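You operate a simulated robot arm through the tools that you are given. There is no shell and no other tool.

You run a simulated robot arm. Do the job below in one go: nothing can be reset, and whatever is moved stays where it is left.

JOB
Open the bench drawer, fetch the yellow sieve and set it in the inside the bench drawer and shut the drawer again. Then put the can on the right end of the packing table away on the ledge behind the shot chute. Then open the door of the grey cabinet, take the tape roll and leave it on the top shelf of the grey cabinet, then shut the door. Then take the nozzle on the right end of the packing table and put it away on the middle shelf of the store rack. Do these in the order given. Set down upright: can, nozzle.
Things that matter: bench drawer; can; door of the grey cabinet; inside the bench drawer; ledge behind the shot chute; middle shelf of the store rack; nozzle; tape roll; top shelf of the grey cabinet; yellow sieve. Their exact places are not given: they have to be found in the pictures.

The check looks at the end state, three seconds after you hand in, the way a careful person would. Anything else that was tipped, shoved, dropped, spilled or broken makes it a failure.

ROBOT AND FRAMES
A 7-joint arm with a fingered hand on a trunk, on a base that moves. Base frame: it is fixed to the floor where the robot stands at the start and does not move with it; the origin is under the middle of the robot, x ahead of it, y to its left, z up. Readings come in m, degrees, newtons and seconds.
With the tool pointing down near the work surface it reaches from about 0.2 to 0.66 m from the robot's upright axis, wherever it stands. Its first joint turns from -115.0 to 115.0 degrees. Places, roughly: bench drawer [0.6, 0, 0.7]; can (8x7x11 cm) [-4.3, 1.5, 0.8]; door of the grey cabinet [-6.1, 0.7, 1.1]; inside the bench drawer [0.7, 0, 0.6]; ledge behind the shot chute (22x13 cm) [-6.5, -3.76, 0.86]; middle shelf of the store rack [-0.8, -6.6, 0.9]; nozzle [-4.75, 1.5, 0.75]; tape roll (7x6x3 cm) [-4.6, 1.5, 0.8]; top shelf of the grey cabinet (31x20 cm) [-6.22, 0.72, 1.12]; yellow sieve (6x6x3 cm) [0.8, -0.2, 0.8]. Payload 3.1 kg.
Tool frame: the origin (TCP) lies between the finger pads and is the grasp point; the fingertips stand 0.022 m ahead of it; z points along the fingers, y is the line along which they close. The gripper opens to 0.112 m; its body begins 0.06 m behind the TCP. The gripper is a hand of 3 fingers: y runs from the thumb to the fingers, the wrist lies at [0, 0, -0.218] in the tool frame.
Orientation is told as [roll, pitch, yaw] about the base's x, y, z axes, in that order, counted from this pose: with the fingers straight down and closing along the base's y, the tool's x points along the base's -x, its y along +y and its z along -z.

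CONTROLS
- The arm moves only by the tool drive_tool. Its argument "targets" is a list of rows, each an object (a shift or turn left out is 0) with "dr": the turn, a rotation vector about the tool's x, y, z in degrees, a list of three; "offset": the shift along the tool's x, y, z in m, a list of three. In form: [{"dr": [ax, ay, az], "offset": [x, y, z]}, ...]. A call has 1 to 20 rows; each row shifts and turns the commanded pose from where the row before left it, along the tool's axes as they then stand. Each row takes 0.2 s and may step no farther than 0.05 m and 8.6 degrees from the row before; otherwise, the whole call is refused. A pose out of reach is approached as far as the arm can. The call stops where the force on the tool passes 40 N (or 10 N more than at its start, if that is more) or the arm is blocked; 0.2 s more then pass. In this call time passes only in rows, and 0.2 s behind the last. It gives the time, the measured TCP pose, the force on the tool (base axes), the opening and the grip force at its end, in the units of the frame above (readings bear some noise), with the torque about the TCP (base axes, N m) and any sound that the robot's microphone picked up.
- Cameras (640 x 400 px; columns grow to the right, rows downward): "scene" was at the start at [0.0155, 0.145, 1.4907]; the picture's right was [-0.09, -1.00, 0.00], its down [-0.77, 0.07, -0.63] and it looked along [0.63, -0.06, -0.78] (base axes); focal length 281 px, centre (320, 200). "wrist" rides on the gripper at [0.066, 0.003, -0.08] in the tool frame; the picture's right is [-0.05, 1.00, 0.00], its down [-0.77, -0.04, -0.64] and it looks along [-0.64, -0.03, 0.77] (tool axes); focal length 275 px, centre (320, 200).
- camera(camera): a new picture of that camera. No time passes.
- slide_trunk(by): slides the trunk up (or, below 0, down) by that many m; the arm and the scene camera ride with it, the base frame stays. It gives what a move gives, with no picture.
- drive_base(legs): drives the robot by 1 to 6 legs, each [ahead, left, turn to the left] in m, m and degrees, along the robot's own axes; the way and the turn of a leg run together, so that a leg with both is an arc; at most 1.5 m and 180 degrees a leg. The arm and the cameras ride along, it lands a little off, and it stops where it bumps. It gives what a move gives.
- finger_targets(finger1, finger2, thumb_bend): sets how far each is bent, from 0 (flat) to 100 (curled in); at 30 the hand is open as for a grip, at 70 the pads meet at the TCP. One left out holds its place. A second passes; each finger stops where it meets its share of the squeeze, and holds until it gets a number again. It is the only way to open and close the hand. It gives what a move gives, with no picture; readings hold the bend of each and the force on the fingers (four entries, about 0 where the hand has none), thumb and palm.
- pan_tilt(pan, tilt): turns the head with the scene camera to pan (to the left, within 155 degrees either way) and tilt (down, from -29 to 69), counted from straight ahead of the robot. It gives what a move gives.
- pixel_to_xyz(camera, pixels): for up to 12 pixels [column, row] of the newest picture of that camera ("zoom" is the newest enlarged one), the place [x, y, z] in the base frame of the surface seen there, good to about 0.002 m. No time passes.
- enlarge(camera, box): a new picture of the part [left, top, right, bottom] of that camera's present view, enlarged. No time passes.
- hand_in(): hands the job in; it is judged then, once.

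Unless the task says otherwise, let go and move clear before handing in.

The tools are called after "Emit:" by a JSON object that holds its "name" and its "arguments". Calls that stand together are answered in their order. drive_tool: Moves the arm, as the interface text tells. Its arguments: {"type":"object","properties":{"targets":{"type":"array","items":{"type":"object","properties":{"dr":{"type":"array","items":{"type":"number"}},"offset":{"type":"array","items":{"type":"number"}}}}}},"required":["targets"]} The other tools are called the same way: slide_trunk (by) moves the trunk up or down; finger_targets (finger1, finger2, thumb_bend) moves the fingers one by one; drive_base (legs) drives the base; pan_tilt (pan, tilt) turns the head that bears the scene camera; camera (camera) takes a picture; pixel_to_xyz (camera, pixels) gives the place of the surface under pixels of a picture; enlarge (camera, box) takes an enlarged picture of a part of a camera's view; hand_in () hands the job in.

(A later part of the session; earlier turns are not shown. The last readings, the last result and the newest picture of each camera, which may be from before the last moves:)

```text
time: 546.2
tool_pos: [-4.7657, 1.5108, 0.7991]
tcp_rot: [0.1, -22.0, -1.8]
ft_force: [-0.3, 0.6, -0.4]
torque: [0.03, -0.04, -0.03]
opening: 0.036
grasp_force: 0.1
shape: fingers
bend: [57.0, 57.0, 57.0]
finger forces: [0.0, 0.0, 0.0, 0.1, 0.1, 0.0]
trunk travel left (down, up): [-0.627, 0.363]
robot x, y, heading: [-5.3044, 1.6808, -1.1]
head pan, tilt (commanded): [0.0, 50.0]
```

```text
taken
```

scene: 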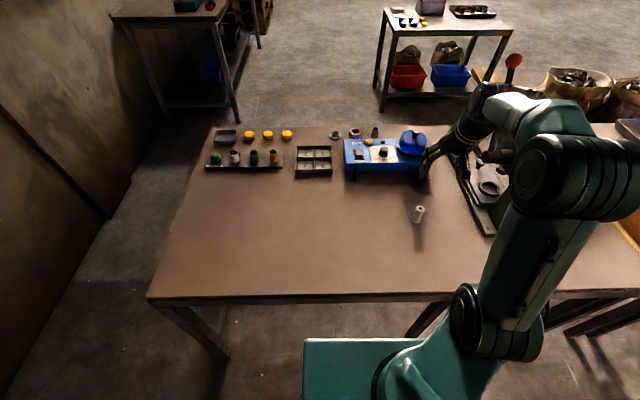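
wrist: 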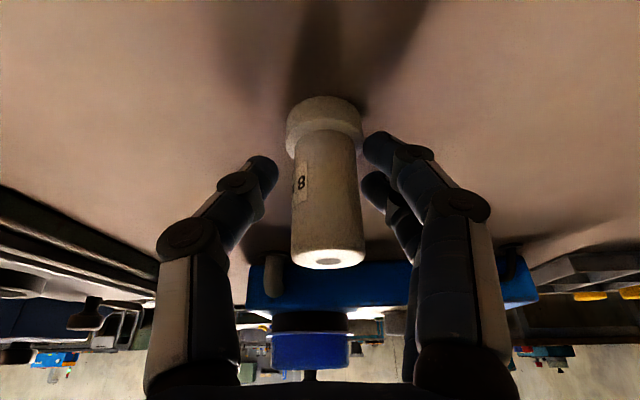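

Emit:
{"name": "finger_targets", "arguments": {"finger1": 63, "finger2": 63, "thumb_bend": 63}}

Emit:
{"name": "camera", "arguments": {"camera": "wrist"}}

```text
time: 547.2
tool_pos: [-4.7651, 1.5104, 0.7992]
tcp_rot: [0.0, -22.1, -1.8]
ft_force: [0.4, -0.7, -0.3]
torque: [0.0, -0.02, 0.0]
opening: 0.0232
grasp_force: 1.2
shape: fingers
bend: [61.0, 63.0, 62.0]
finger forces: [1.1, 0.0, 0.0, 0.0, 1.0, 0.0]
trunk travel left (down, up): [-0.627, 0.363]
robot x, y, heading: [-5.306, 1.6761, -1.3]
head pan, tilt (commanded): [0.0, 50.0]
```

```text
taken
```

wrist: 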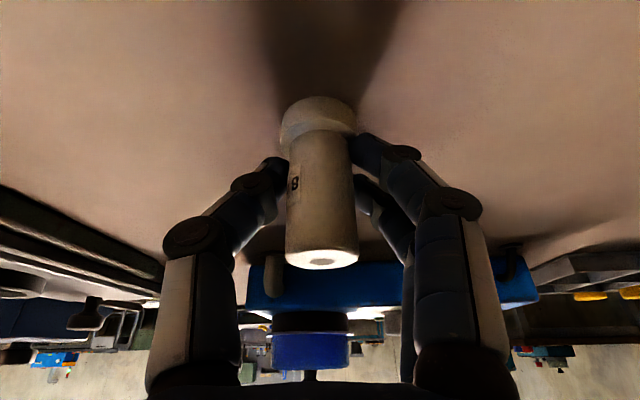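

Thumb and finger 1 touch lightly; finger 2 not yet. I'll bring finger 2 in first so all three share the grip.

Emit:
{"name": "finger_targets", "arguments": {"finger2": 69}}

Emit:
{"name": "camera", "arguments": {"camera": "wrist"}}

```text
time: 548.2
tool_pos: [-4.7652, 1.5109, 0.7998]
tcp_rot: [0.1, -22.0, -1.8]
ft_force: [-0.2, 0.8, 0.6]
torque: [-0.01, 0.02, 0.0]
opening: 0.023
grasp_force: 1.7
shape: fingers
bend: [62.0, 66.0, 62.0]
finger forces: [1.0, 1.5, 0.0, 0.0, 1.7, 0.1]
trunk travel left (down, up): [-0.627, 0.363]
robot x, y, heading: [-5.3059, 1.6759, -1.5]
head pan, tilt (commanded): [0.0, 50.0]
```

```text
taken
```

wrist: 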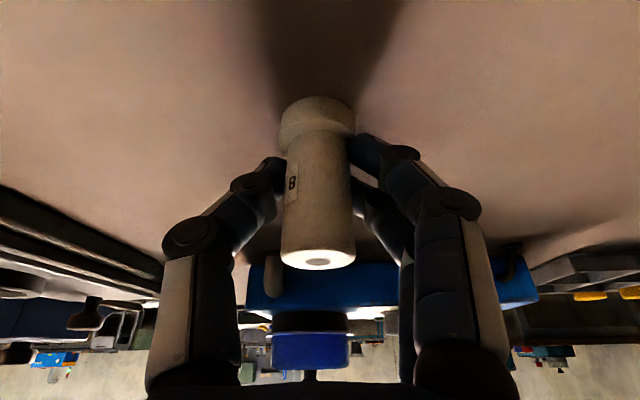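

All three touch. Increasing the squeeze gently.

Emit:
{"name": "finger_targets", "arguments": {"finger1": 66, "finger2": 71, "thumb_bend": 66}}

Emit:
{"name": "camera", "arguments": {"camera": "wrist"}}

```text
time: 549.2
tool_pos: [-4.7652, 1.5106, 0.8001]
tcp_rot: [0.0, -22.0, -1.9]
ft_force: [0.6, -0.2, 0.0]
torque: [0.03, 0.03, 0.02]
opening: 0.0218
grasp_force: 4.1
shape: fingers
bend: [63.0, 68.0, 64.0]
finger forces: [2.3, 2.4, 0.0, 0.0, 4.2, 0.0]
trunk travel left (down, up): [-0.627, 0.363]
robot x, y, heading: [-5.3051, 1.6793, -1.1]
head pan, tilt (commanded): [0.0, 50.0]
```

```text
taken
```

wrist: 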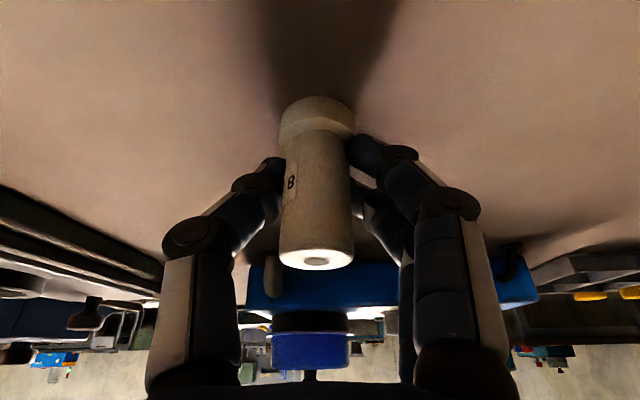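

Emit:
{"name": "finger_targets", "arguments": {"finger1": 69, "finger2": 74, "thumb_bend": 69}}

Emit:
{"name": "camera", "arguments": {"camera": "wrist"}}

```text
time: 550.2
tool_pos: [-4.765, 1.5101, 0.7988]
tcp_rot: [-0.1, -22.0, -1.8]
ft_force: [-0.1, 0.8, 0.1]
torque: [0.03, -0.02, 0.01]
opening: 0.0208
grasp_force: 7.8
shape: fingers
bend: [64.0, 71.0, 65.0]
finger forces: [4.4, 4.1, 0.1, 0.0, 7.2, 0.1]
trunk travel left (down, up): [-0.627, 0.363]
robot x, y, heading: [-5.3047, 1.6791, -1.1]
head pan, tilt (commanded): [0.0, 50.0]
```

```text
taken
```

wrist: 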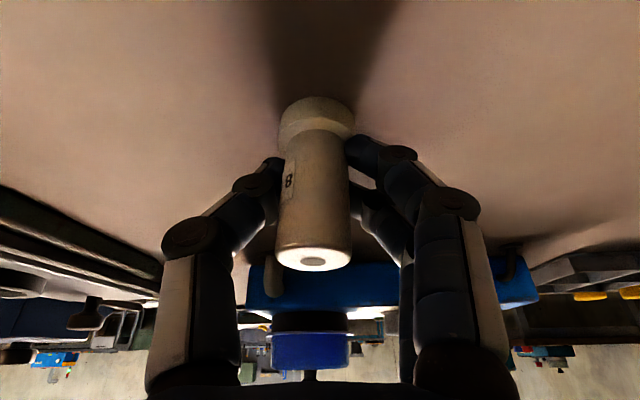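

Grip now 7.8 N and stable. Lifting gently.

Emit:
{"name": "drive_tool", "arguments": {"targets": [{"offset": [-0.0037, 0, -0.0093]}, {"offset": [-0.0056, 0, -0.0139]}, {"offset": [-0.0112, 0, -0.0278]}]}}

Emit:
{"name": "camera", "arguments": {"camera": "wrist"}}

```text
time: 551.0
tool_pos: [-4.7666, 1.5121, 0.8546]
tcp_rot: [0.0, -22.0, -1.8]
ft_force: [0.0, -0.2, -1.4]
torque: [-0.01, 0.01, -0.06]
opening: 0.0208
grasp_force: 7.5
shape: fingers
bend: [64.0, 72.0, 65.0]
finger forces: [3.8, 3.6, 0.1, 0.1, 7.2, 0.0]
trunk travel left (down, up): [-0.627, 0.363]
robot x, y, heading: [-5.3051, 1.6749, -1.2]
head pan, tilt (commanded): [0.0, 50.0]
```

```text
taken
```

wrist: 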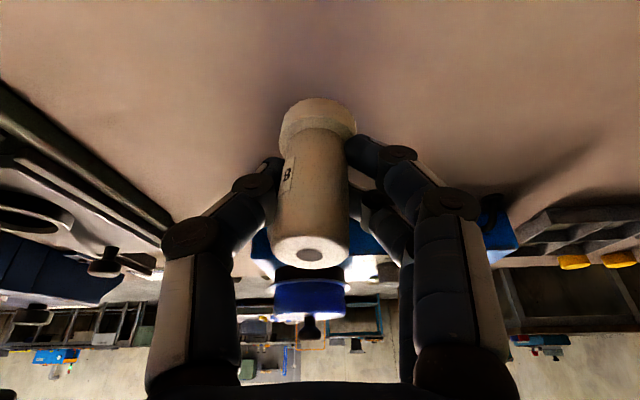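

The nozzle is held. I'll raise with the trunk, retract the hand, and start driving out around the table's end.

Emit:
{"name": "slide_trunk", "arguments": {"by": 0.32}}

Emit:
{"name": "drive_tool", "arguments": {"targets": [{"offset": [0.0371, 0, -0.015]}, {"offset": [0.0371, 0, -0.015]}, {"offset": [0.0371, 0, -0.015]}, {"offset": [0.0371, 0, -0.015]}]}}

Emit:
{"name": "camera", "arguments": {"camera": "wrist"}}

Emit:
{"name": "camera", "arguments": {"camera": "scene"}}

```text
time: 554.1
tool_pos: [-4.7652, 1.5101, 1.1745]
tcp_rot: [0.0, -22.0, -1.7]
ft_force: [-0.7, -0.2, -1.6]
torque: [-0.02, 0.01, -0.01]
opening: 0.0208
grasp_force: 7.0
shape: fingers
bend: [64.0, 72.0, 65.0]
finger forces: [3.9, 3.6, 0.0, 0.0, 7.1, 0.0]
trunk travel left (down, up): [-0.947, 0.043]
robot x, y, heading: [-5.305, 1.6783, -1.3]
head pan, tilt (commanded): [0.0, 50.0]
```

```text
time: 555.1
tool_pos: [-4.9306, 1.5157, 1.175]
tcp_rot: [0.0, -22.1, -1.9]
ft_force: [-1.1, -0.5, -0.7]
torque: [0.04, -0.05, 0.0]
opening: 0.021
grasp_force: 7.2
shape: fingers
bend: [64.0, 72.0, 65.0]
finger forces: [3.8, 3.6, 0.0, 0.0, 7.0, 0.1]
trunk travel left (down, up): [-0.947, 0.043]
robot x, y, heading: [-5.3058, 1.6763, -1.0]
head pan, tilt (commanded): [0.0, 50.0]
```

```text
taken
```

wrist: 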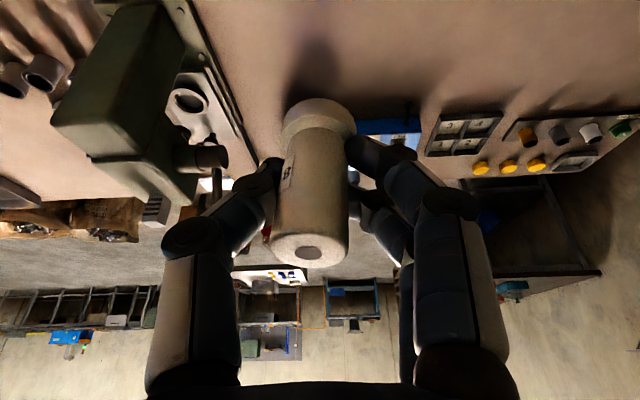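

```text
taken
```

scene: 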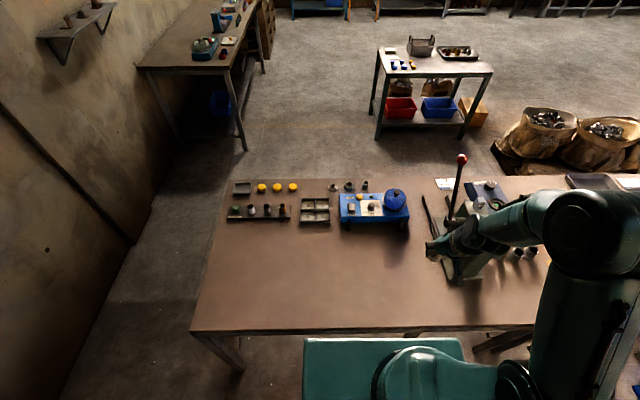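

Emit:
{"name": "pixel_to_xyz", "arguments": {"camera": "scene", "pixels": [[75, 45], [40, 38], [110, 10], [60, 65], [245, 365], [240, 150], [150, 70], [195, 330], [265, 60]]}}

```text
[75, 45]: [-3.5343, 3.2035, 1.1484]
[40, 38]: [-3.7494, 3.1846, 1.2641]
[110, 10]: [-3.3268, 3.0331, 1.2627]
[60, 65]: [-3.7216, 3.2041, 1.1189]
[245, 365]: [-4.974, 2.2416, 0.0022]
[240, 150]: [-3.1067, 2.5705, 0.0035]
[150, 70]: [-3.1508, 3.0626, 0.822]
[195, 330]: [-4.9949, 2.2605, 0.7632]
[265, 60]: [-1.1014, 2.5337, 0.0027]
```

The wall shelf sticks out to y=3.03 at x −3.75..−3.33, so I'll cut in before it. Driving the first part of the route.

Emit:
{"name": "drive_base", "arguments": {"legs": [[0, 1.04, 1.0], [0.7, 0, 0], [0.65, 0, 0]]}}

Emit:
{"name": "pan_tilt", "arguments": {"pan": -10, "tilt": 30}}

Emit:
{"name": "camera", "arguments": {"camera": "scene"}}

Emit:
{"name": "camera", "arguments": {"camera": "wrist"}}

```text
time: 567.2
tool_pos: [-3.5557, 2.5508, 1.1741]
tcp_rot: [0.0, -22.0, -1.3]
ft_force: [-0.5, -0.9, 0.1]
torque: [0.01, 0.0, 0.0]
opening: 0.0213
grasp_force: 6.9
shape: fingers
bend: [64.0, 72.0, 65.0]
finger forces: [4.0, 3.6, 0.0, 0.1, 6.8, 0.0]
trunk travel left (down, up): [-0.947, 0.043]
robot x, y, heading: [-3.9375, 2.7073, -0.7]
head pan, tilt (commanded): [0.0, 50.0]
```

```text
time: 568.0
tool_pos: [-3.5548, 2.5511, 1.1743]
tcp_rot: [0.0, -21.9, -1.3]
ft_force: [-1.1, -0.1, -0.4]
torque: [-0.04, 0.01, -0.01]
opening: 0.0208
grasp_force: 7.2
shape: fingers
bend: [64.0, 72.0, 65.0]
finger forces: [3.9, 3.5, 0.0, 0.1, 6.8, 0.1]
trunk travel left (down, up): [-0.947, 0.043]
robot x, y, heading: [-3.9351, 2.7089, -0.6]
head pan, tilt (commanded): [-10.0, 30.0]
```

```text
taken
```

scene: 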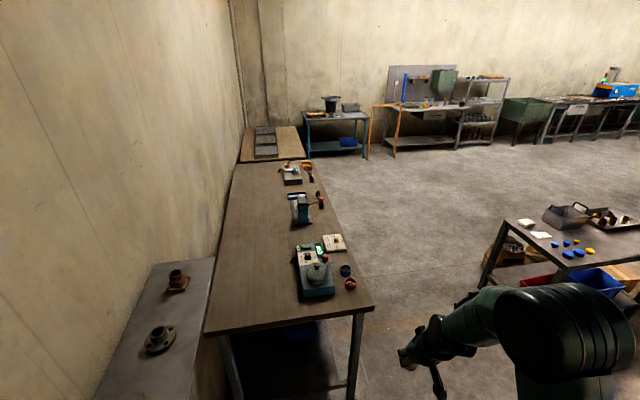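

```text
taken
```

wrist: 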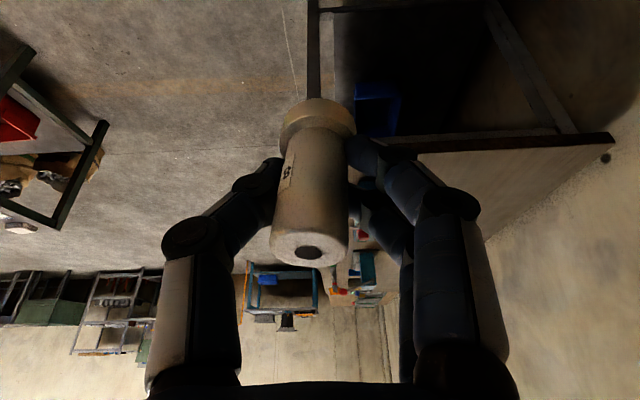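

Emit:
{"name": "drive_base", "arguments": {"legs": [[0.33, -0.84, 0.6], [1.0, 0, 0], [1.0, 0, 0], [0, 0, -90], [1.2, 0, 0]]}}

Emit:
{"name": "pan_tilt", "arguments": {"pan": 0, "tilt": 15}}

Emit:
{"name": "camera", "arguments": {"camera": "scene"}}

```text
time: 591.8
tool_pos: [-1.7476, 0.2626, 1.1753]
tcp_rot: [0.0, -22.0, -90.1]
ft_force: [0.6, 0.1, -0.7]
torque: [-0.01, 0.0, 0.02]
opening: 0.0206
grasp_force: 7.1
shape: fingers
bend: [64.0, 72.0, 65.0]
finger forces: [3.7, 3.3, 0.0, 0.1, 6.5, 0.0]
trunk travel left (down, up): [-0.947, 0.043]
robot x, y, heading: [-1.5987, 0.6511, -89.6]
head pan, tilt (commanded): [-10.0, 30.0]
```

```text
time: 592.6
tool_pos: [-1.7456, 0.2618, 1.1732]
tcp_rot: [-0.1, -21.9, -90.1]
ft_force: [0.2, -0.2, 0.5]
torque: [0.0, 0.01, 0.03]
opening: 0.0208
grasp_force: 6.8
shape: fingers
bend: [64.0, 72.0, 65.0]
finger forces: [3.8, 3.3, 0.0, 0.0, 6.6, 0.0]
trunk travel left (down, up): [-0.947, 0.043]
robot x, y, heading: [-1.5974, 0.6448, -89.4]
head pan, tilt (commanded): [0.0, 15.0]
```

```text
taken
```

scene: 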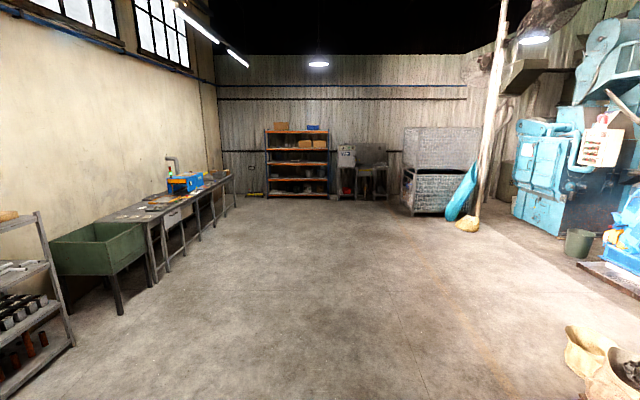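

Clear floor to the rack. Driving toward it.

Emit:
{"name": "drive_base", "arguments": {"legs": [[1.4, 0.1, -0.5], [1.4, 0.3, 0], [1.4, 0.3, 0]]}}

Emit:
{"name": "pan_tilt", "arguments": {"pan": 0, "tilt": 15}}

Emit:
{"name": "camera", "arguments": {"camera": "scene"}}

Emit:
{"name": "enlarge", "arguments": {"camera": "scene", "box": [220, 60, 460, 290]}}

```text
time: 613.0
tool_pos: [-1.054, -3.9114, 1.1748]
tcp_rot: [0.0, -21.9, -91.2]
ft_force: [0.5, -0.6, -0.6]
torque: [0.03, -0.04, 0.0]
opening: 0.0207
grasp_force: 7.3
shape: fingers
bend: [64.0, 72.0, 65.0]
finger forces: [3.8, 3.2, 0.1, 0.0, 6.6, 0.0]
trunk travel left (down, up): [-0.947, 0.043]
robot x, y, heading: [-0.8979, -3.5292, -90.6]
head pan, tilt (commanded): [0.0, 15.0]
```

```text
time: 613.5
tool_pos: [-1.0522, -3.9122, 1.1734]
tcp_rot: [-0.1, -22.0, -91.4]
ft_force: [1.1, 0.2, -0.3]
torque: [0.01, 0.01, 0.0]
opening: 0.0208
grasp_force: 6.1
shape: fingers
bend: [64.0, 72.0, 65.0]
finger forces: [3.8, 3.3, 0.0, 0.0, 6.6, 0.1]
trunk travel left (down, up): [-0.947, 0.043]
robot x, y, heading: [-0.8987, -3.5306, -90.5]
head pan, tilt (commanded): [0.0, 15.0]
```

```text
taken
```

scene: 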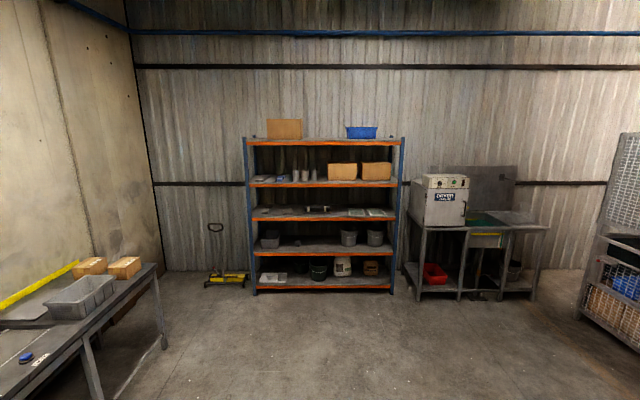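

```text
1.74 times, centred on (340, 175) of scene
```

zoom: 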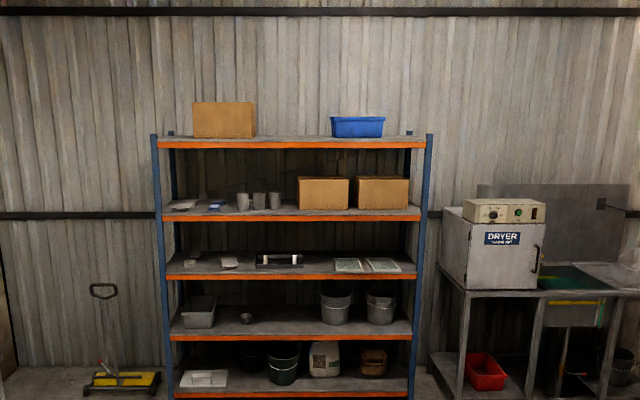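

The store rack has five shelves; the middle one (zoom row ~275) holds papers, a dark strip and two trays. I'll move closer to see the free space.

Emit:
{"name": "pixel_to_xyz", "arguments": {"camera": "zoom", "pixels": [[290, 275], [200, 272], [400, 272], [290, 217], [290, 215], [290, 335], [160, 250], [420, 250], [320, 265], [260, 265], [300, 262], [215, 268]]}}

Emit:
{"name": "drive_base", "arguments": {"legs": [[0.95, 0, 0.5], [0.75, 0.05, 0]]}}

Emit:
{"name": "pan_tilt", "arguments": {"pan": 0, "tilt": 40}}

Emit:
{"name": "camera", "arguments": {"camera": "scene"}}

Emit:
{"name": "camera", "arguments": {"camera": "wrist"}}

```text
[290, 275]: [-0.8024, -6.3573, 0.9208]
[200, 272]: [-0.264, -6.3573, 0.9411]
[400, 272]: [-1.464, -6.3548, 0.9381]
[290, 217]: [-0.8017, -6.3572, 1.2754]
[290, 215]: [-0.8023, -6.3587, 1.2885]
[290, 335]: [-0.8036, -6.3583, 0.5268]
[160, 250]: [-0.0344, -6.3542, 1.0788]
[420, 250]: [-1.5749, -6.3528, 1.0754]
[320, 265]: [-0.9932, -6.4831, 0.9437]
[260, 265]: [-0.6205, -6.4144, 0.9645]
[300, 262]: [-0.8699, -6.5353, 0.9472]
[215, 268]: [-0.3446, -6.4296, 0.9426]
```

```text
time: 622.2
tool_pos: [-1.0235, -5.6216, 1.1748]
tcp_rot: [0.0, -22.0, -91.5]
ft_force: [-0.8, 1.0, -1.5]
torque: [0.02, 0.0, 0.03]
opening: 0.0206
grasp_force: 6.6
shape: fingers
bend: [64.0, 72.0, 65.0]
finger forces: [3.8, 3.3, 0.0, 0.1, 6.5, 0.0]
trunk travel left (down, up): [-0.947, 0.043]
robot x, y, heading: [-0.8637, -5.2417, -91.1]
head pan, tilt (commanded): [0.0, 15.0]
```

```text
time: 623.1
tool_pos: [-1.0232, -5.6219, 1.1736]
tcp_rot: [0.0, -22.0, -91.4]
ft_force: [0.0, -0.2, -0.5]
torque: [0.0, 0.01, -0.02]
opening: 0.0209
grasp_force: 6.5
shape: fingers
bend: [64.0, 72.0, 65.0]
finger forces: [3.9, 3.4, 0.1, 0.0, 6.5, 0.0]
trunk travel left (down, up): [-0.947, 0.043]
robot x, y, heading: [-0.8653, -5.2446, -90.4]
head pan, tilt (commanded): [0.0, 40.0]
```

```text
taken
```

scene: 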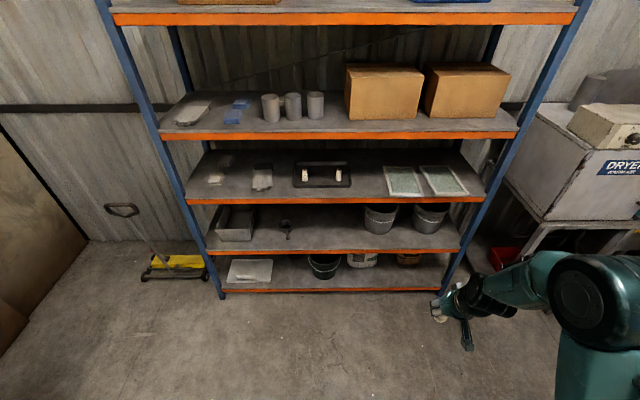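

```text
taken
```

wrist: 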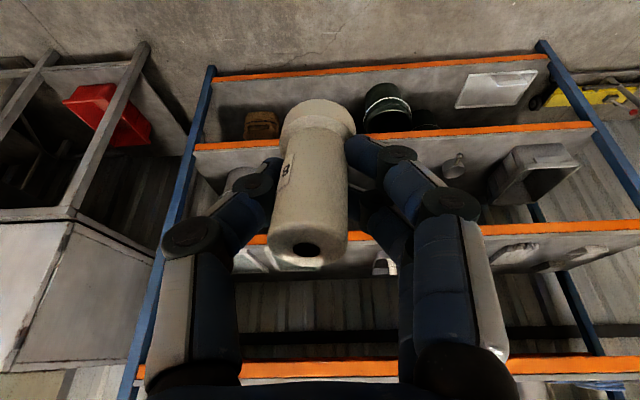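

Emit:
{"name": "enlarge", "arguments": {"camera": "scene", "box": [180, 130, 500, 230]}}

Emit:
{"name": "pixel_to_xyz", "arguments": {"camera": "scene", "pixels": [[262, 195], [320, 195], [370, 195], [370, 180], [322, 170], [295, 185], [350, 185], [385, 190], [265, 180], [370, 165], [275, 165], [450, 190]]}}

```text
2.00 times, centred on (340, 180) of scene
```

zoom: 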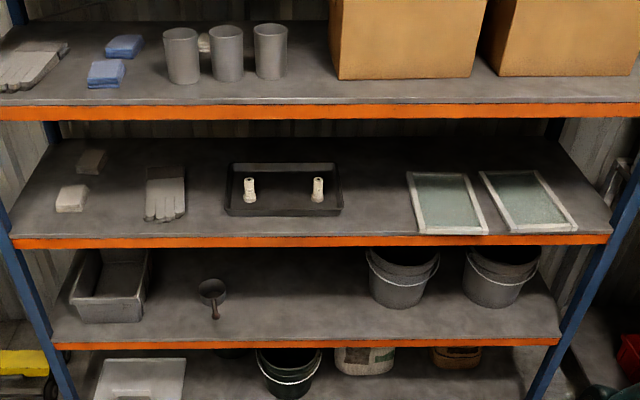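

```text
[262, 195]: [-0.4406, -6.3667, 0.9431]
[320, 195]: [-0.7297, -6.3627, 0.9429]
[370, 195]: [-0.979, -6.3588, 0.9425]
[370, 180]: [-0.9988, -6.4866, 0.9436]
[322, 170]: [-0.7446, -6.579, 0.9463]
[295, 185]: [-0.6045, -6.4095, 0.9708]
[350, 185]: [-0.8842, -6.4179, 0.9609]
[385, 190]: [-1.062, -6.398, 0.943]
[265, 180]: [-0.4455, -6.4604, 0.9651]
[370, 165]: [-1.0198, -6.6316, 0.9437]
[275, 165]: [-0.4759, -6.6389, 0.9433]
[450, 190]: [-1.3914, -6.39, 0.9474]
```

The middle shelf surface is z=0.943; a free spot is at about x=−0.98 between the dark tray (edge x=−0.89) and the glass frames (x<−1.06). I'll lower to approach height and come closer.

Emit:
{"name": "pixel_to_xyz", "arguments": {"camera": "zoom", "pixels": [[380, 112], [380, 118], [380, 104], [300, 118], [380, 240], [380, 247], [342, 205], [410, 225], [225, 205]]}}

Emit:
{"name": "slide_trunk", "arguments": {"by": -0.165}}

Emit:
{"name": "drive_base", "arguments": {"legs": [[0.6, 0.04, 0.6]]}}

Emit:
{"name": "pan_tilt", "arguments": {"pan": -10, "tilt": 40}}

Emit:
{"name": "camera", "arguments": {"camera": "scene"}}

Emit:
{"name": "camera", "arguments": {"camera": "wrist"}}

```text
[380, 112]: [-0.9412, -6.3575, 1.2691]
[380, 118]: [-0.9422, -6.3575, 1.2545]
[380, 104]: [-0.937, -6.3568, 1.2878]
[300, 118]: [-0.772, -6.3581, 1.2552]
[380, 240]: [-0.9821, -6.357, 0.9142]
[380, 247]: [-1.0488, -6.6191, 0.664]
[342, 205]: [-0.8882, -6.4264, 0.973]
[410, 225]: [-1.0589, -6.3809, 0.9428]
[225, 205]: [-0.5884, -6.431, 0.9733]
```

```text
time: 625.0
tool_pos: [-1.0236, -5.622, 1.0101]
tcp_rot: [0.0, -22.0, -91.5]
ft_force: [0.8, -0.4, -1.9]
torque: [0.03, 0.0, 0.02]
opening: 0.0209
grasp_force: 7.0
shape: fingers
bend: [64.0, 72.0, 65.0]
finger forces: [3.8, 3.4, 0.0, 0.0, 6.5, 0.0]
trunk travel left (down, up): [-0.782, 0.208]
robot x, y, heading: [-0.8645, -5.2417, -90.7]
head pan, tilt (commanded): [0.0, 40.0]
```

```text
time: 628.4
tool_pos: [-0.9832, -6.2219, 1.0097]
tcp_rot: [0.0, -21.9, -91.0]
ft_force: [0.0, -0.4, -0.5]
torque: [0.0, 0.03, 0.03]
opening: 0.0209
grasp_force: 7.3
shape: fingers
bend: [64.0, 72.0, 65.0]
finger forces: [3.9, 3.2, 0.0, 0.1, 6.5, 0.1]
trunk travel left (down, up): [-0.782, 0.208]
robot x, y, heading: [-0.833, -5.8409, -90.3]
head pan, tilt (commanded): [0.0, 40.0]
```

```text
time: 629.1
tool_pos: [-0.9847, -6.2197, 1.0091]
tcp_rot: [0.0, -22.0, -90.8]
ft_force: [0.3, 0.0, -0.5]
torque: [0.01, 0.01, 0.01]
opening: 0.0211
grasp_force: 6.8
shape: fingers
bend: [64.0, 72.0, 65.0]
finger forces: [3.8, 3.3, 0.0, 0.0, 6.5, 0.1]
trunk travel left (down, up): [-0.782, 0.208]
robot x, y, heading: [-0.8318, -5.8393, -90.1]
head pan, tilt (commanded): [-10.0, 40.0]
```

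```text
taken
```

scene: 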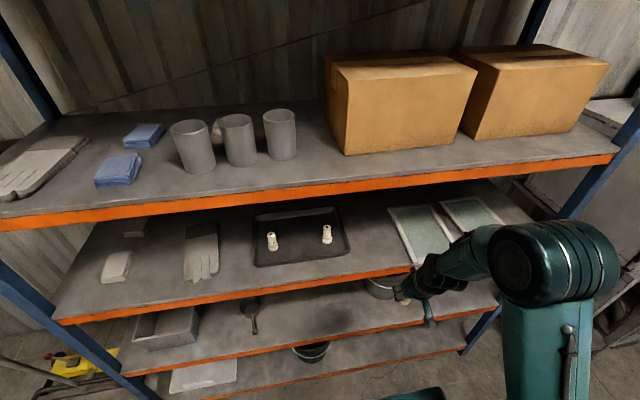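

```text
taken
```

wrist: 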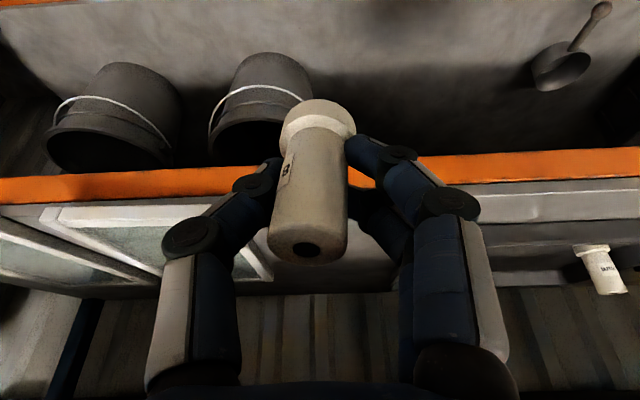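

Emit:
{"name": "pixel_to_xyz", "arguments": {"camera": "wrist", "pixels": [[285, 125], [318, 102], [350, 118], [318, 130], [300, 180], [340, 180], [275, 245], [340, 245], [308, 258]]}}

Emit:
{"name": "enlarge", "arguments": {"camera": "scene", "box": [370, 200, 490, 340]}}

```text
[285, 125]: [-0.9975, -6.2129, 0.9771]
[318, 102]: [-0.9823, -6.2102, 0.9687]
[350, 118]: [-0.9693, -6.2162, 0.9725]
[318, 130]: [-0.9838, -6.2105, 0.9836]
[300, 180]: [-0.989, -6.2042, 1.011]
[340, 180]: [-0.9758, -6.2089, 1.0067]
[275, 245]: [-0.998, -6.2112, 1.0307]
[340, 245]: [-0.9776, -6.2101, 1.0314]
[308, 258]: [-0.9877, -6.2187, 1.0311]
```

```text
2.86 times, centred on (430, 270) of scene
```

zoom: 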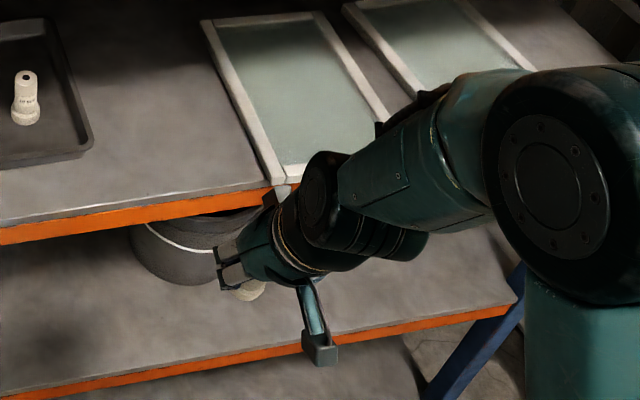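

The nozzle's bottom is 4.5 cm below the TCP; the upper beam's underside is z≈1.25. I'll lower slightly and slide in under the beam to y≈−6.41.

Emit:
{"name": "slide_trunk", "arguments": {"by": -0.013}}

Emit:
{"name": "drive_tool", "arguments": {"targets": [{"offset": [-0.0352, 0, 0.0142]}, {"offset": [-0.0352, 0, 0.0142]}, {"offset": [-0.0352, 0, 0.0142]}]}}

Emit:
{"name": "camera", "arguments": {"camera": "scene"}}

Emit:
{"name": "camera", "arguments": {"camera": "wrist"}}

```text
time: 629.7
tool_pos: [-0.9846, -6.2214, 0.9962]
tcp_rot: [-0.1, -21.9, -90.8]
ft_force: [-0.7, 1.4, -1.8]
torque: [-0.04, 0.01, 0.0]
opening: 0.021
grasp_force: 6.5
shape: fingers
bend: [64.0, 72.0, 65.0]
finger forces: [3.8, 3.3, 0.0, 0.1, 6.5, 0.1]
trunk travel left (down, up): [-0.769, 0.221]
robot x, y, heading: [-0.8315, -5.8398, -90.1]
head pan, tilt (commanded): [-10.0, 40.0]
```

```text
time: 630.5
tool_pos: [-0.9843, -6.3368, 0.9951]
tcp_rot: [0.1, -21.7, -90.9]
ft_force: [-0.4, -0.4, -0.3]
torque: [0.0, 0.01, -0.01]
opening: 0.0208
grasp_force: 6.7
shape: fingers
bend: [64.0, 72.0, 65.0]
finger forces: [3.7, 3.3, 0.1, 0.0, 6.6, 0.1]
trunk travel left (down, up): [-0.769, 0.221]
robot x, y, heading: [-0.8312, -5.8386, -90.1]
head pan, tilt (commanded): [-10.0, 40.0]
```

```text
taken
```

scene: 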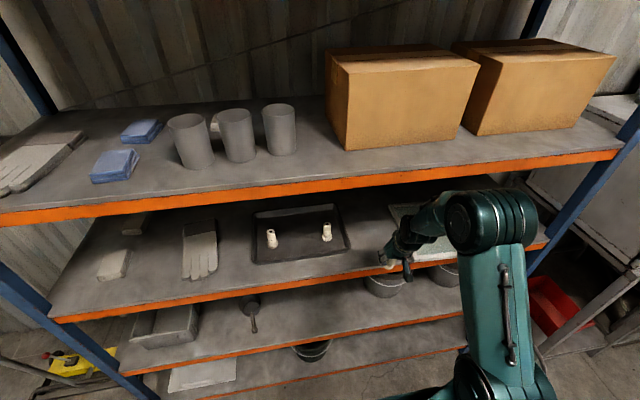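

```text
taken
```

wrist: 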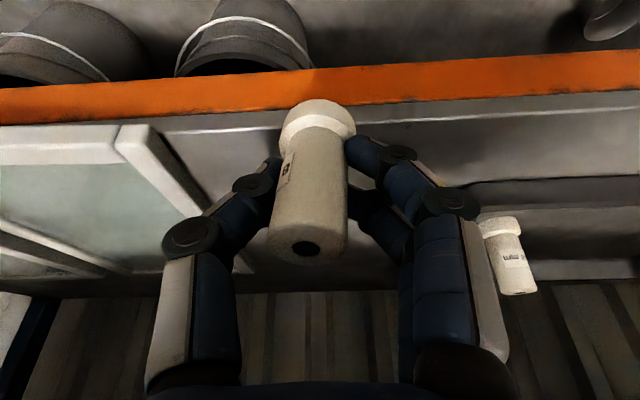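

Emit:
{"name": "pixel_to_xyz", "arguments": {"camera": "scene", "pixels": [[440, 200], [430, 205], [420, 215], [412, 225], [470, 195], [455, 200], [410, 180], [445, 180]]}}

Emit:
{"name": "drive_tool", "arguments": {"targets": [{"offset": [0, 0.011, 0]}, {"offset": [-0.0185, 0, 0.0075]}]}}

Emit:
{"name": "enlarge", "arguments": {"camera": "scene", "box": [350, 150, 550, 300]}}

```text
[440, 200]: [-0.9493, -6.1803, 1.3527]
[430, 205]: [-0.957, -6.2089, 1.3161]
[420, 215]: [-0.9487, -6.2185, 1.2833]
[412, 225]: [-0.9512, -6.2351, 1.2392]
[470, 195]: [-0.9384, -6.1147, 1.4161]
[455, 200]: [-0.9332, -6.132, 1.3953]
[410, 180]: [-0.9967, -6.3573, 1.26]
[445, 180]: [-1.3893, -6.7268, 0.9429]
```

```text
time: 631.1
tool_pos: [-0.974, -6.3549, 0.9965]
tcp_rot: [-0.1, -22.0, -91.0]
ft_force: [0.2, -0.2, -1.3]
torque: [0.02, 0.0, 0.0]
opening: 0.0207
grasp_force: 6.4
shape: fingers
bend: [64.0, 72.0, 65.0]
finger forces: [3.9, 3.4, 0.1, 0.0, 6.5, 0.1]
trunk travel left (down, up): [-0.769, 0.221]
robot x, y, heading: [-0.8283, -5.8407, -90.0]
head pan, tilt (commanded): [-10.0, 40.0]
```

```text
2.67 times, centred on (450, 225) of scene
```

zoom: 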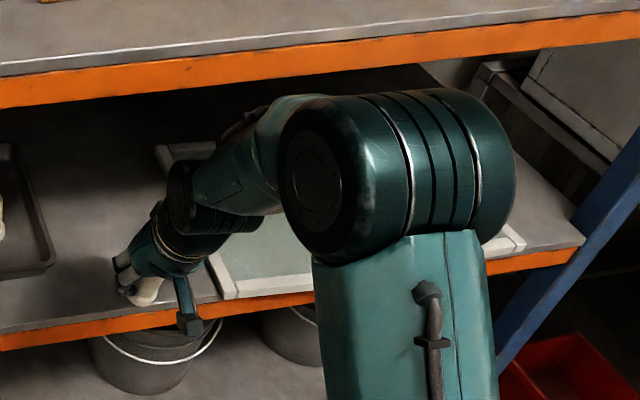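

Clearance of the wrist to the upper beam will be ~1.5 cm at y=−6.41. Moving in the last 5.5 cm.

Emit:
{"name": "drive_tool", "arguments": {"targets": [{"offset": [-0.0255, 0, 0.0103]}, {"offset": [-0.0255, 0, 0.0103]}]}}

Emit:
{"name": "camera", "arguments": {"camera": "wrist"}}

Emit:
{"name": "camera", "arguments": {"camera": "scene"}}

Emit:
{"name": "enlarge", "arguments": {"camera": "scene", "box": [330, 170, 470, 290]}}

```text
time: 631.7
tool_pos: [-0.9767, -6.4107, 0.995]
tcp_rot: [0.0, -21.9, -90.9]
ft_force: [0.1, 0.4, -0.9]
torque: [0.01, 0.01, 0.01]
opening: 0.0204
grasp_force: 6.5
shape: fingers
bend: [64.0, 72.0, 65.0]
finger forces: [3.7, 3.5, 0.0, 0.0, 6.4, 0.0]
trunk travel left (down, up): [-0.769, 0.221]
robot x, y, heading: [-0.8313, -5.8411, -90.1]
head pan, tilt (commanded): [-10.0, 40.0]
```

```text
taken
```

wrist: 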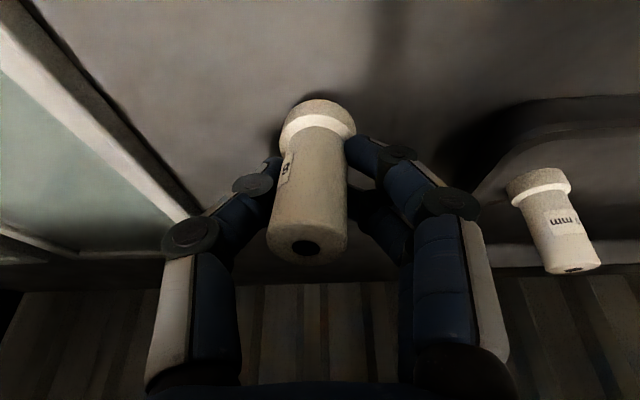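

```text
taken
```

scene: 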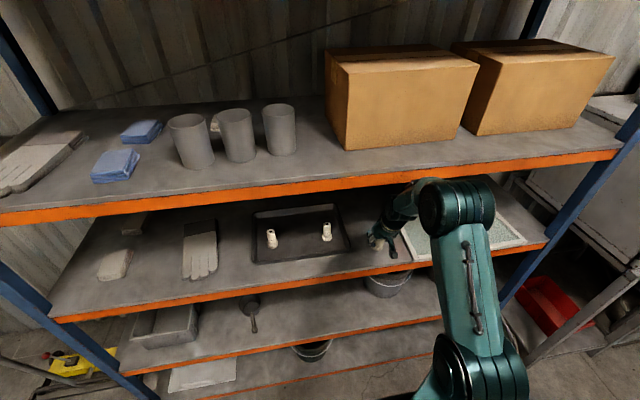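

```text
3.33 times, centred on (400, 230) of scene
```

zoom: 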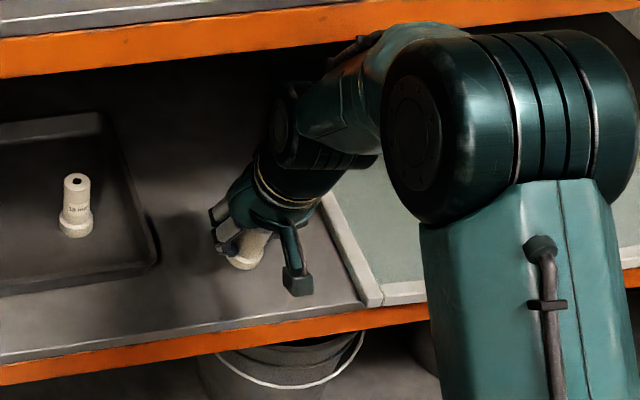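

Emit:
{"name": "enlarge", "arguments": {"camera": "wrist", "box": [240, 80, 400, 280]}}

Emit:
{"name": "pixel_to_xyz", "arguments": {"camera": "zoom", "pixels": [[316, 100], [316, 60], [260, 95], [370, 85], [312, 150], [305, 200], [300, 250], [300, 300], [293, 320], [245, 310], [345, 310], [315, 45]]}}

```text
2.00 times, centred on (320, 180) of wrist
```

zoom: 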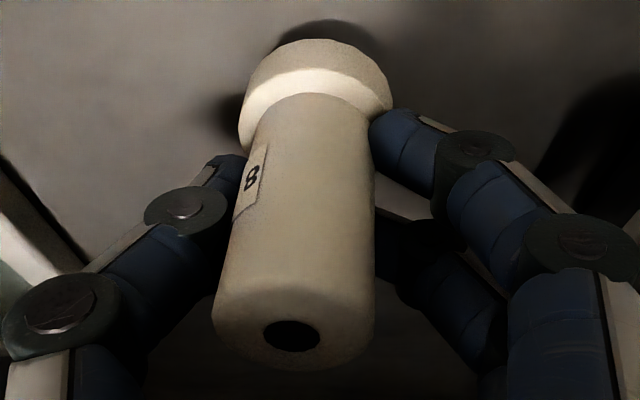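

```text
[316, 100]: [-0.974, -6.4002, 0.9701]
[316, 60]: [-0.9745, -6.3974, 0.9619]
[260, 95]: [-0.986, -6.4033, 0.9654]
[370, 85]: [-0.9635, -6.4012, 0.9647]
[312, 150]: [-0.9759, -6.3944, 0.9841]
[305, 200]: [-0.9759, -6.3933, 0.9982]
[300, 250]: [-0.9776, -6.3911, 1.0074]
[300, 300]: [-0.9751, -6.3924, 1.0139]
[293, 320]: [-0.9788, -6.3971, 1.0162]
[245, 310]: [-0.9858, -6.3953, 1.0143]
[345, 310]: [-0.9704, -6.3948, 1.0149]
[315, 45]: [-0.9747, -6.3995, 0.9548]
```

The nozzle leans ~4° sideways and ~10° toward me in the grip. I'll correct the sideways lean by a small hand roll, then lower slowly; the flange touching down will right the other lean.

Emit:
{"name": "drive_tool", "arguments": {"targets": [{"dr": [3.7, 0, -1.5]}]}}

Emit:
{"name": "drive_tool", "arguments": {"targets": [{"offset": [0.0011, 0, 0.0028]}]}}

Emit:
{"name": "drive_tool", "arguments": {"targets": [{"offset": [0.0007, 0, 0.0018]}]}}

Emit:
{"name": "drive_tool", "arguments": {"targets": [{"offset": [0.0007, 0, 0.0018]}]}}

```text
time: 632.1
tool_pos: [-0.9745, -6.4106, 0.996]
tcp_rot: [-4.3, -21.9, -89.4]
ft_force: [-0.4, -0.6, -0.3]
torque: [-0.03, 0.05, -0.02]
opening: 0.0207
grasp_force: 6.9
shape: fingers
bend: [64.0, 72.0, 65.0]
finger forces: [3.7, 3.3, 0.1, 0.0, 6.3, 0.0]
trunk travel left (down, up): [-0.769, 0.221]
robot x, y, heading: [-0.8302, -5.8414, -90.2]
head pan, tilt (commanded): [-10.0, 40.0]
```

```text
time: 632.5
tool_pos: [-0.975, -6.4097, 0.9932]
tcp_rot: [-4.2, -21.9, -89.3]
ft_force: [-0.3, 0.1, -1.1]
torque: [-0.01, 0.02, 0.01]
opening: 0.0208
grasp_force: 6.7
shape: fingers
bend: [64.0, 72.0, 65.0]
finger forces: [3.8, 3.3, 0.0, 0.1, 6.5, 0.0]
trunk travel left (down, up): [-0.769, 0.221]
robot x, y, heading: [-0.8295, -5.8413, -90.3]
head pan, tilt (commanded): [-10.0, 40.0]
```

```text
time: 632.9
tool_pos: [-0.9769, -6.4105, 0.9915]
tcp_rot: [-4.3, -21.8, -89.3]
ft_force: [0.5, 0.0, -0.9]
torque: [0.02, 0.05, -0.03]
opening: 0.0208
grasp_force: 6.5
shape: fingers
bend: [64.0, 72.0, 65.0]
finger forces: [3.8, 3.2, 0.0, 0.0, 6.4, 0.0]
trunk travel left (down, up): [-0.769, 0.221]
robot x, y, heading: [-0.8314, -5.8444, -90.3]
head pan, tilt (commanded): [-10.0, 40.0]
```

```text
time: 633.3
tool_pos: [-0.976, -6.4099, 0.9902]
tcp_rot: [-4.2, -21.9, -89.3]
ft_force: [0.6, 0.4, -0.4]
torque: [-0.01, 0.03, 0.02]
opening: 0.0204
grasp_force: 6.7
shape: fingers
bend: [64.0, 72.0, 65.0]
finger forces: [3.9, 3.3, 0.0, 0.0, 6.4, 0.1]
trunk travel left (down, up): [-0.769, 0.221]
robot x, y, heading: [-0.8266, -5.8387, -90.1]
head pan, tilt (commanded): [-10.0, 40.0]
```

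Emit:
{"name": "enlarge", "arguments": {"camera": "wrist", "box": [240, 80, 400, 280]}}

Emit:
{"name": "pixel_to_xyz", "arguments": {"camera": "zoom", "pixels": [[260, 95], [370, 85], [245, 310], [345, 310], [316, 45], [316, 60], [312, 150], [300, 250], [300, 20], [420, 40]]}}

```text
2.00 times, centred on (320, 180) of wrist
```

zoom: 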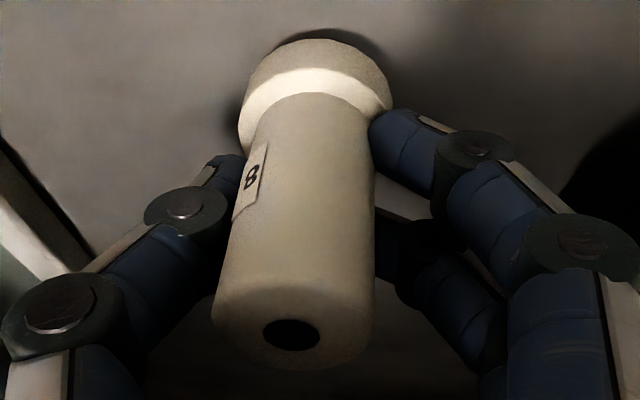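

```text
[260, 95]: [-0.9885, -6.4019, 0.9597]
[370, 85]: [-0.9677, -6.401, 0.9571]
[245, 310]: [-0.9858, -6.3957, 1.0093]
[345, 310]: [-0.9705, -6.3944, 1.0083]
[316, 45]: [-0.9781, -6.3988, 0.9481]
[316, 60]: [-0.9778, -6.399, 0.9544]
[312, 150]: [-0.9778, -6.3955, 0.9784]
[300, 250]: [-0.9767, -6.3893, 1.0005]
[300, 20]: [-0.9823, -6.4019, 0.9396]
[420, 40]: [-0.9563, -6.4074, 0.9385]
```

Sideways lean corrected. The flange is still several mm above the shelf; continuing down.

Emit:
{"name": "drive_tool", "arguments": {"targets": [{"offset": [0.0009, 0, 0.0023]}]}}

Emit:
{"name": "drive_tool", "arguments": {"targets": [{"offset": [0.0007, 0, 0.0018]}]}}

Emit:
{"name": "drive_tool", "arguments": {"targets": [{"offset": [0.0007, 0, 0.0018]}]}}

Emit:
{"name": "drive_tool", "arguments": {"targets": [{"offset": [0.0006, 0, 0.0014]}]}}

```text
time: 633.7
tool_pos: [-0.9764, -6.4107, 0.9874]
tcp_rot: [-4.3, -22.0, -89.4]
ft_force: [-0.3, 0.6, -1.2]
torque: [-0.01, 0.02, 0.01]
opening: 0.0205
grasp_force: 6.9
shape: fingers
bend: [64.0, 72.0, 65.0]
finger forces: [3.9, 3.3, 0.0, 0.1, 6.3, 0.1]
trunk travel left (down, up): [-0.769, 0.221]
robot x, y, heading: [-0.8298, -5.8433, -90.2]
head pan, tilt (commanded): [-10.0, 40.0]
```

```text
time: 634.1
tool_pos: [-0.9775, -6.4098, 0.9857]
tcp_rot: [-4.2, -21.8, -89.3]
ft_force: [-0.1, 0.1, -1.5]
torque: [-0.02, -0.01, 0.0]
opening: 0.0209
grasp_force: 7.0
shape: fingers
bend: [64.0, 72.0, 65.0]
finger forces: [4.0, 3.3, 0.0, 0.1, 6.4, 0.1]
trunk travel left (down, up): [-0.769, 0.221]
robot x, y, heading: [-0.828, -5.8386, -90.3]
head pan, tilt (commanded): [-10.0, 40.0]
```

```text
time: 634.5
tool_pos: [-0.977, -6.4091, 0.9825]
tcp_rot: [-4.3, -21.9, -89.3]
ft_force: [0.1, -0.4, -0.7]
torque: [-0.03, -0.04, 0.01]
opening: 0.0208
grasp_force: 6.9
shape: fingers
bend: [64.0, 72.0, 65.0]
finger forces: [3.9, 3.4, 0.1, 0.0, 6.4, 0.0]
trunk travel left (down, up): [-0.769, 0.221]
robot x, y, heading: [-0.8299, -5.839, -90.4]
head pan, tilt (commanded): [-10.0, 40.0]
```

```text
time: 634.9
tool_pos: [-0.977, -6.4116, 0.9818]
tcp_rot: [-4.2, -22.0, -89.3]
ft_force: [-0.4, -0.8, 2.0]
torque: [-0.02, 0.02, -0.03]
opening: 0.0205
grasp_force: 7.5
shape: fingers
bend: [64.0, 72.0, 65.0]
finger forces: [4.0, 4.2, 0.1, 0.1, 6.9, 0.0]
trunk travel left (down, up): [-0.769, 0.221]
robot x, y, heading: [-0.8328, -5.8438, -90.3]
head pan, tilt (commanded): [-10.0, 40.0]
```

Contact with the nozzle's flange (force rising). I'll press a little further to right it.

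Emit:
{"name": "drive_tool", "arguments": {"targets": [{"offset": [0.0004, 0, 0.0011]}]}}

Emit:
{"name": "drive_tool", "arguments": {"targets": [{"offset": [0.0004, 0, 0.0011]}]}}

Emit:
{"name": "enlarge", "arguments": {"camera": "wrist", "box": [240, 80, 400, 280]}}

Emit:
{"name": "pixel_to_xyz", "arguments": {"camera": "zoom", "pixels": [[260, 95], [370, 85], [316, 45], [316, 60], [312, 150], [305, 200], [300, 250], [300, 20], [420, 40]]}}

```text
time: 635.3
tool_pos: [-0.9776, -6.4103, 0.9801]
tcp_rot: [-4.3, -22.0, -89.3]
ft_force: [0.7, -1.1, 3.7]
torque: [0.0, -0.02, 0.0]
opening: 0.0208
grasp_force: 9.3
shape: fingers
bend: [64.0, 72.0, 65.0]
finger forces: [4.9, 5.0, 0.1, 0.0, 7.4, 0.1]
trunk travel left (down, up): [-0.769, 0.221]
robot x, y, heading: [-0.8292, -5.8398, -90.5]
head pan, tilt (commanded): [-10.0, 40.0]
```

```text
time: 635.7
tool_pos: [-0.9771, -6.4103, 0.979]
tcp_rot: [-4.2, -22.0, -89.3]
ft_force: [-0.4, -2.0, 5.0]
torque: [0.01, -0.01, 0.01]
opening: 0.0205
grasp_force: 9.5
shape: fingers
bend: [65.0, 72.0, 65.0]
finger forces: [5.7, 5.9, 0.0, 0.1, 7.6, 0.1]
trunk travel left (down, up): [-0.769, 0.221]
robot x, y, heading: [-0.8327, -5.8376, -90.3]
head pan, tilt (commanded): [-10.0, 40.0]
```

```text
2.00 times, centred on (320, 180) of wrist
```

zoom: 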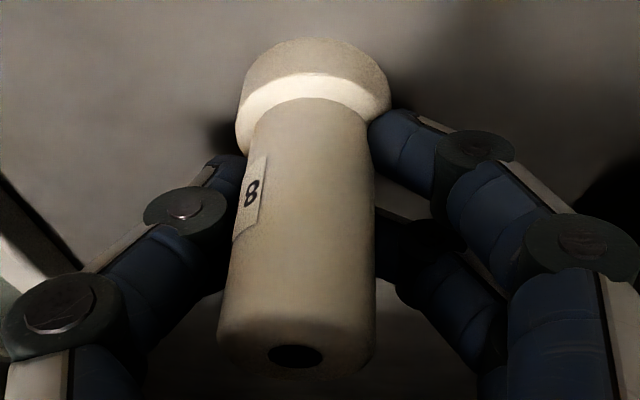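

```text
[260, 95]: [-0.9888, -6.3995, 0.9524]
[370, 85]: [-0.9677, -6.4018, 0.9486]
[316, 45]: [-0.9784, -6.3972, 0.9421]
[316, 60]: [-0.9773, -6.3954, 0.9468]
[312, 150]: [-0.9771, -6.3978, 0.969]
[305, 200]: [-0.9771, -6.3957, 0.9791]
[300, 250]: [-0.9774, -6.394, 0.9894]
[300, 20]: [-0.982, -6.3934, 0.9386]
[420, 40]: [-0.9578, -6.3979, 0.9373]
```

The nozzle is righting itself (lean roughly halved). Pressing another ~2–3 mm.

Emit:
{"name": "drive_tool", "arguments": {"targets": [{"offset": [0.0004, 0, 0.0012]}, {"offset": [0.0004, 0, 0.0012]}]}}

Emit:
{"name": "enlarge", "arguments": {"camera": "wrist", "box": [240, 80, 400, 280]}}

Emit:
{"name": "pixel_to_xyz", "arguments": {"camera": "zoom", "pixels": [[260, 95], [370, 85], [316, 45], [316, 60], [312, 150], [305, 200], [300, 250], [300, 20]]}}

```text
time: 636.3
tool_pos: [-0.9769, -6.411, 0.9784]
tcp_rot: [-4.3, -22.0, -89.2]
ft_force: [-0.4, -3.6, 10.3]
torque: [0.0, -0.05, -0.01]
opening: 0.0207
grasp_force: 11.5
shape: fingers
bend: [65.0, 72.0, 65.0]
finger forces: [8.4, 7.4, 0.1, 0.0, 8.0, 0.0]
trunk travel left (down, up): [-0.769, 0.221]
robot x, y, heading: [-0.8299, -5.8386, -90.3]
head pan, tilt (commanded): [-10.0, 40.0]
```

```text
2.00 times, centred on (320, 180) of wrist
```

zoom: 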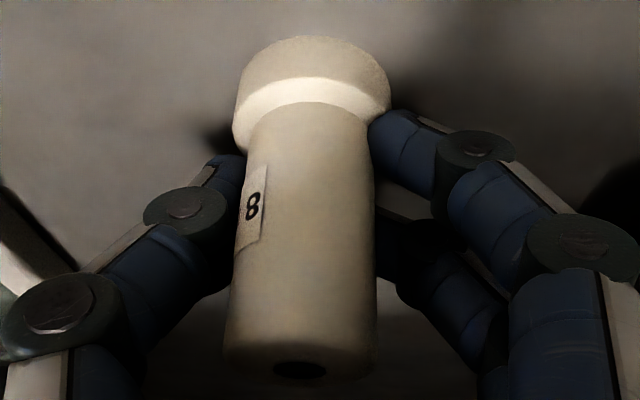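

```text
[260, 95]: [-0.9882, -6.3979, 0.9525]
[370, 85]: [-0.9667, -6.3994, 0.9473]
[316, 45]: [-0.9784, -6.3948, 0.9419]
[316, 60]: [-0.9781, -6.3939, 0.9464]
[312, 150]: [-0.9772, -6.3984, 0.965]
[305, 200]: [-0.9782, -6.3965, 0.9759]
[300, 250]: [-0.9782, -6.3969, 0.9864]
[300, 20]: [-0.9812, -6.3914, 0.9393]
```

The nozzle is now nearly vertical and flat on the shelf. I'll ease the pressure slightly and open the fingers gradually.

Emit:
{"name": "drive_tool", "arguments": {"targets": [{"offset": [-0.0004, 0, -0.0011]}]}}

Emit:
{"name": "finger_targets", "arguments": {"finger1": 61, "finger2": 67, "thumb_bend": 61}}

Emit:
{"name": "camera", "arguments": {"camera": "wrist"}}

```text
time: 636.7
tool_pos: [-0.9778, -6.4102, 0.9784]
tcp_rot: [-4.3, -21.8, -89.3]
ft_force: [-0.1, -2.1, 4.6]
torque: [0.04, 0.0, -0.02]
opening: 0.0208
grasp_force: 10.5
shape: fingers
bend: [65.0, 72.0, 65.0]
finger forces: [7.2, 5.8, 0.1, 0.0, 7.1, 0.0]
trunk travel left (down, up): [-0.769, 0.221]
robot x, y, heading: [-0.8313, -5.8402, -90.1]
head pan, tilt (commanded): [-10.0, 40.0]
```

```text
time: 637.7
tool_pos: [-0.9769, -6.4087, 0.9777]
tcp_rot: [-4.4, -21.9, -89.3]
ft_force: [0.1, 0.0, 2.6]
torque: [0.03, -0.01, 0.0]
opening: 0.0242
grasp_force: 1.4
shape: fingers
bend: [62.0, 67.0, 61.0]
finger forces: [2.0, 0.4, 0.1, 0.0, 0.4, 0.1]
trunk travel left (down, up): [-0.769, 0.221]
robot x, y, heading: [-0.8311, -5.837, -90.2]
head pan, tilt (commanded): [-10.0, 40.0]
```

```text
taken
```

wrist: 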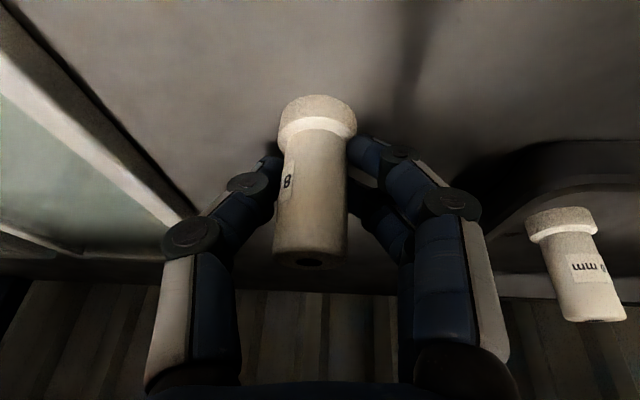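

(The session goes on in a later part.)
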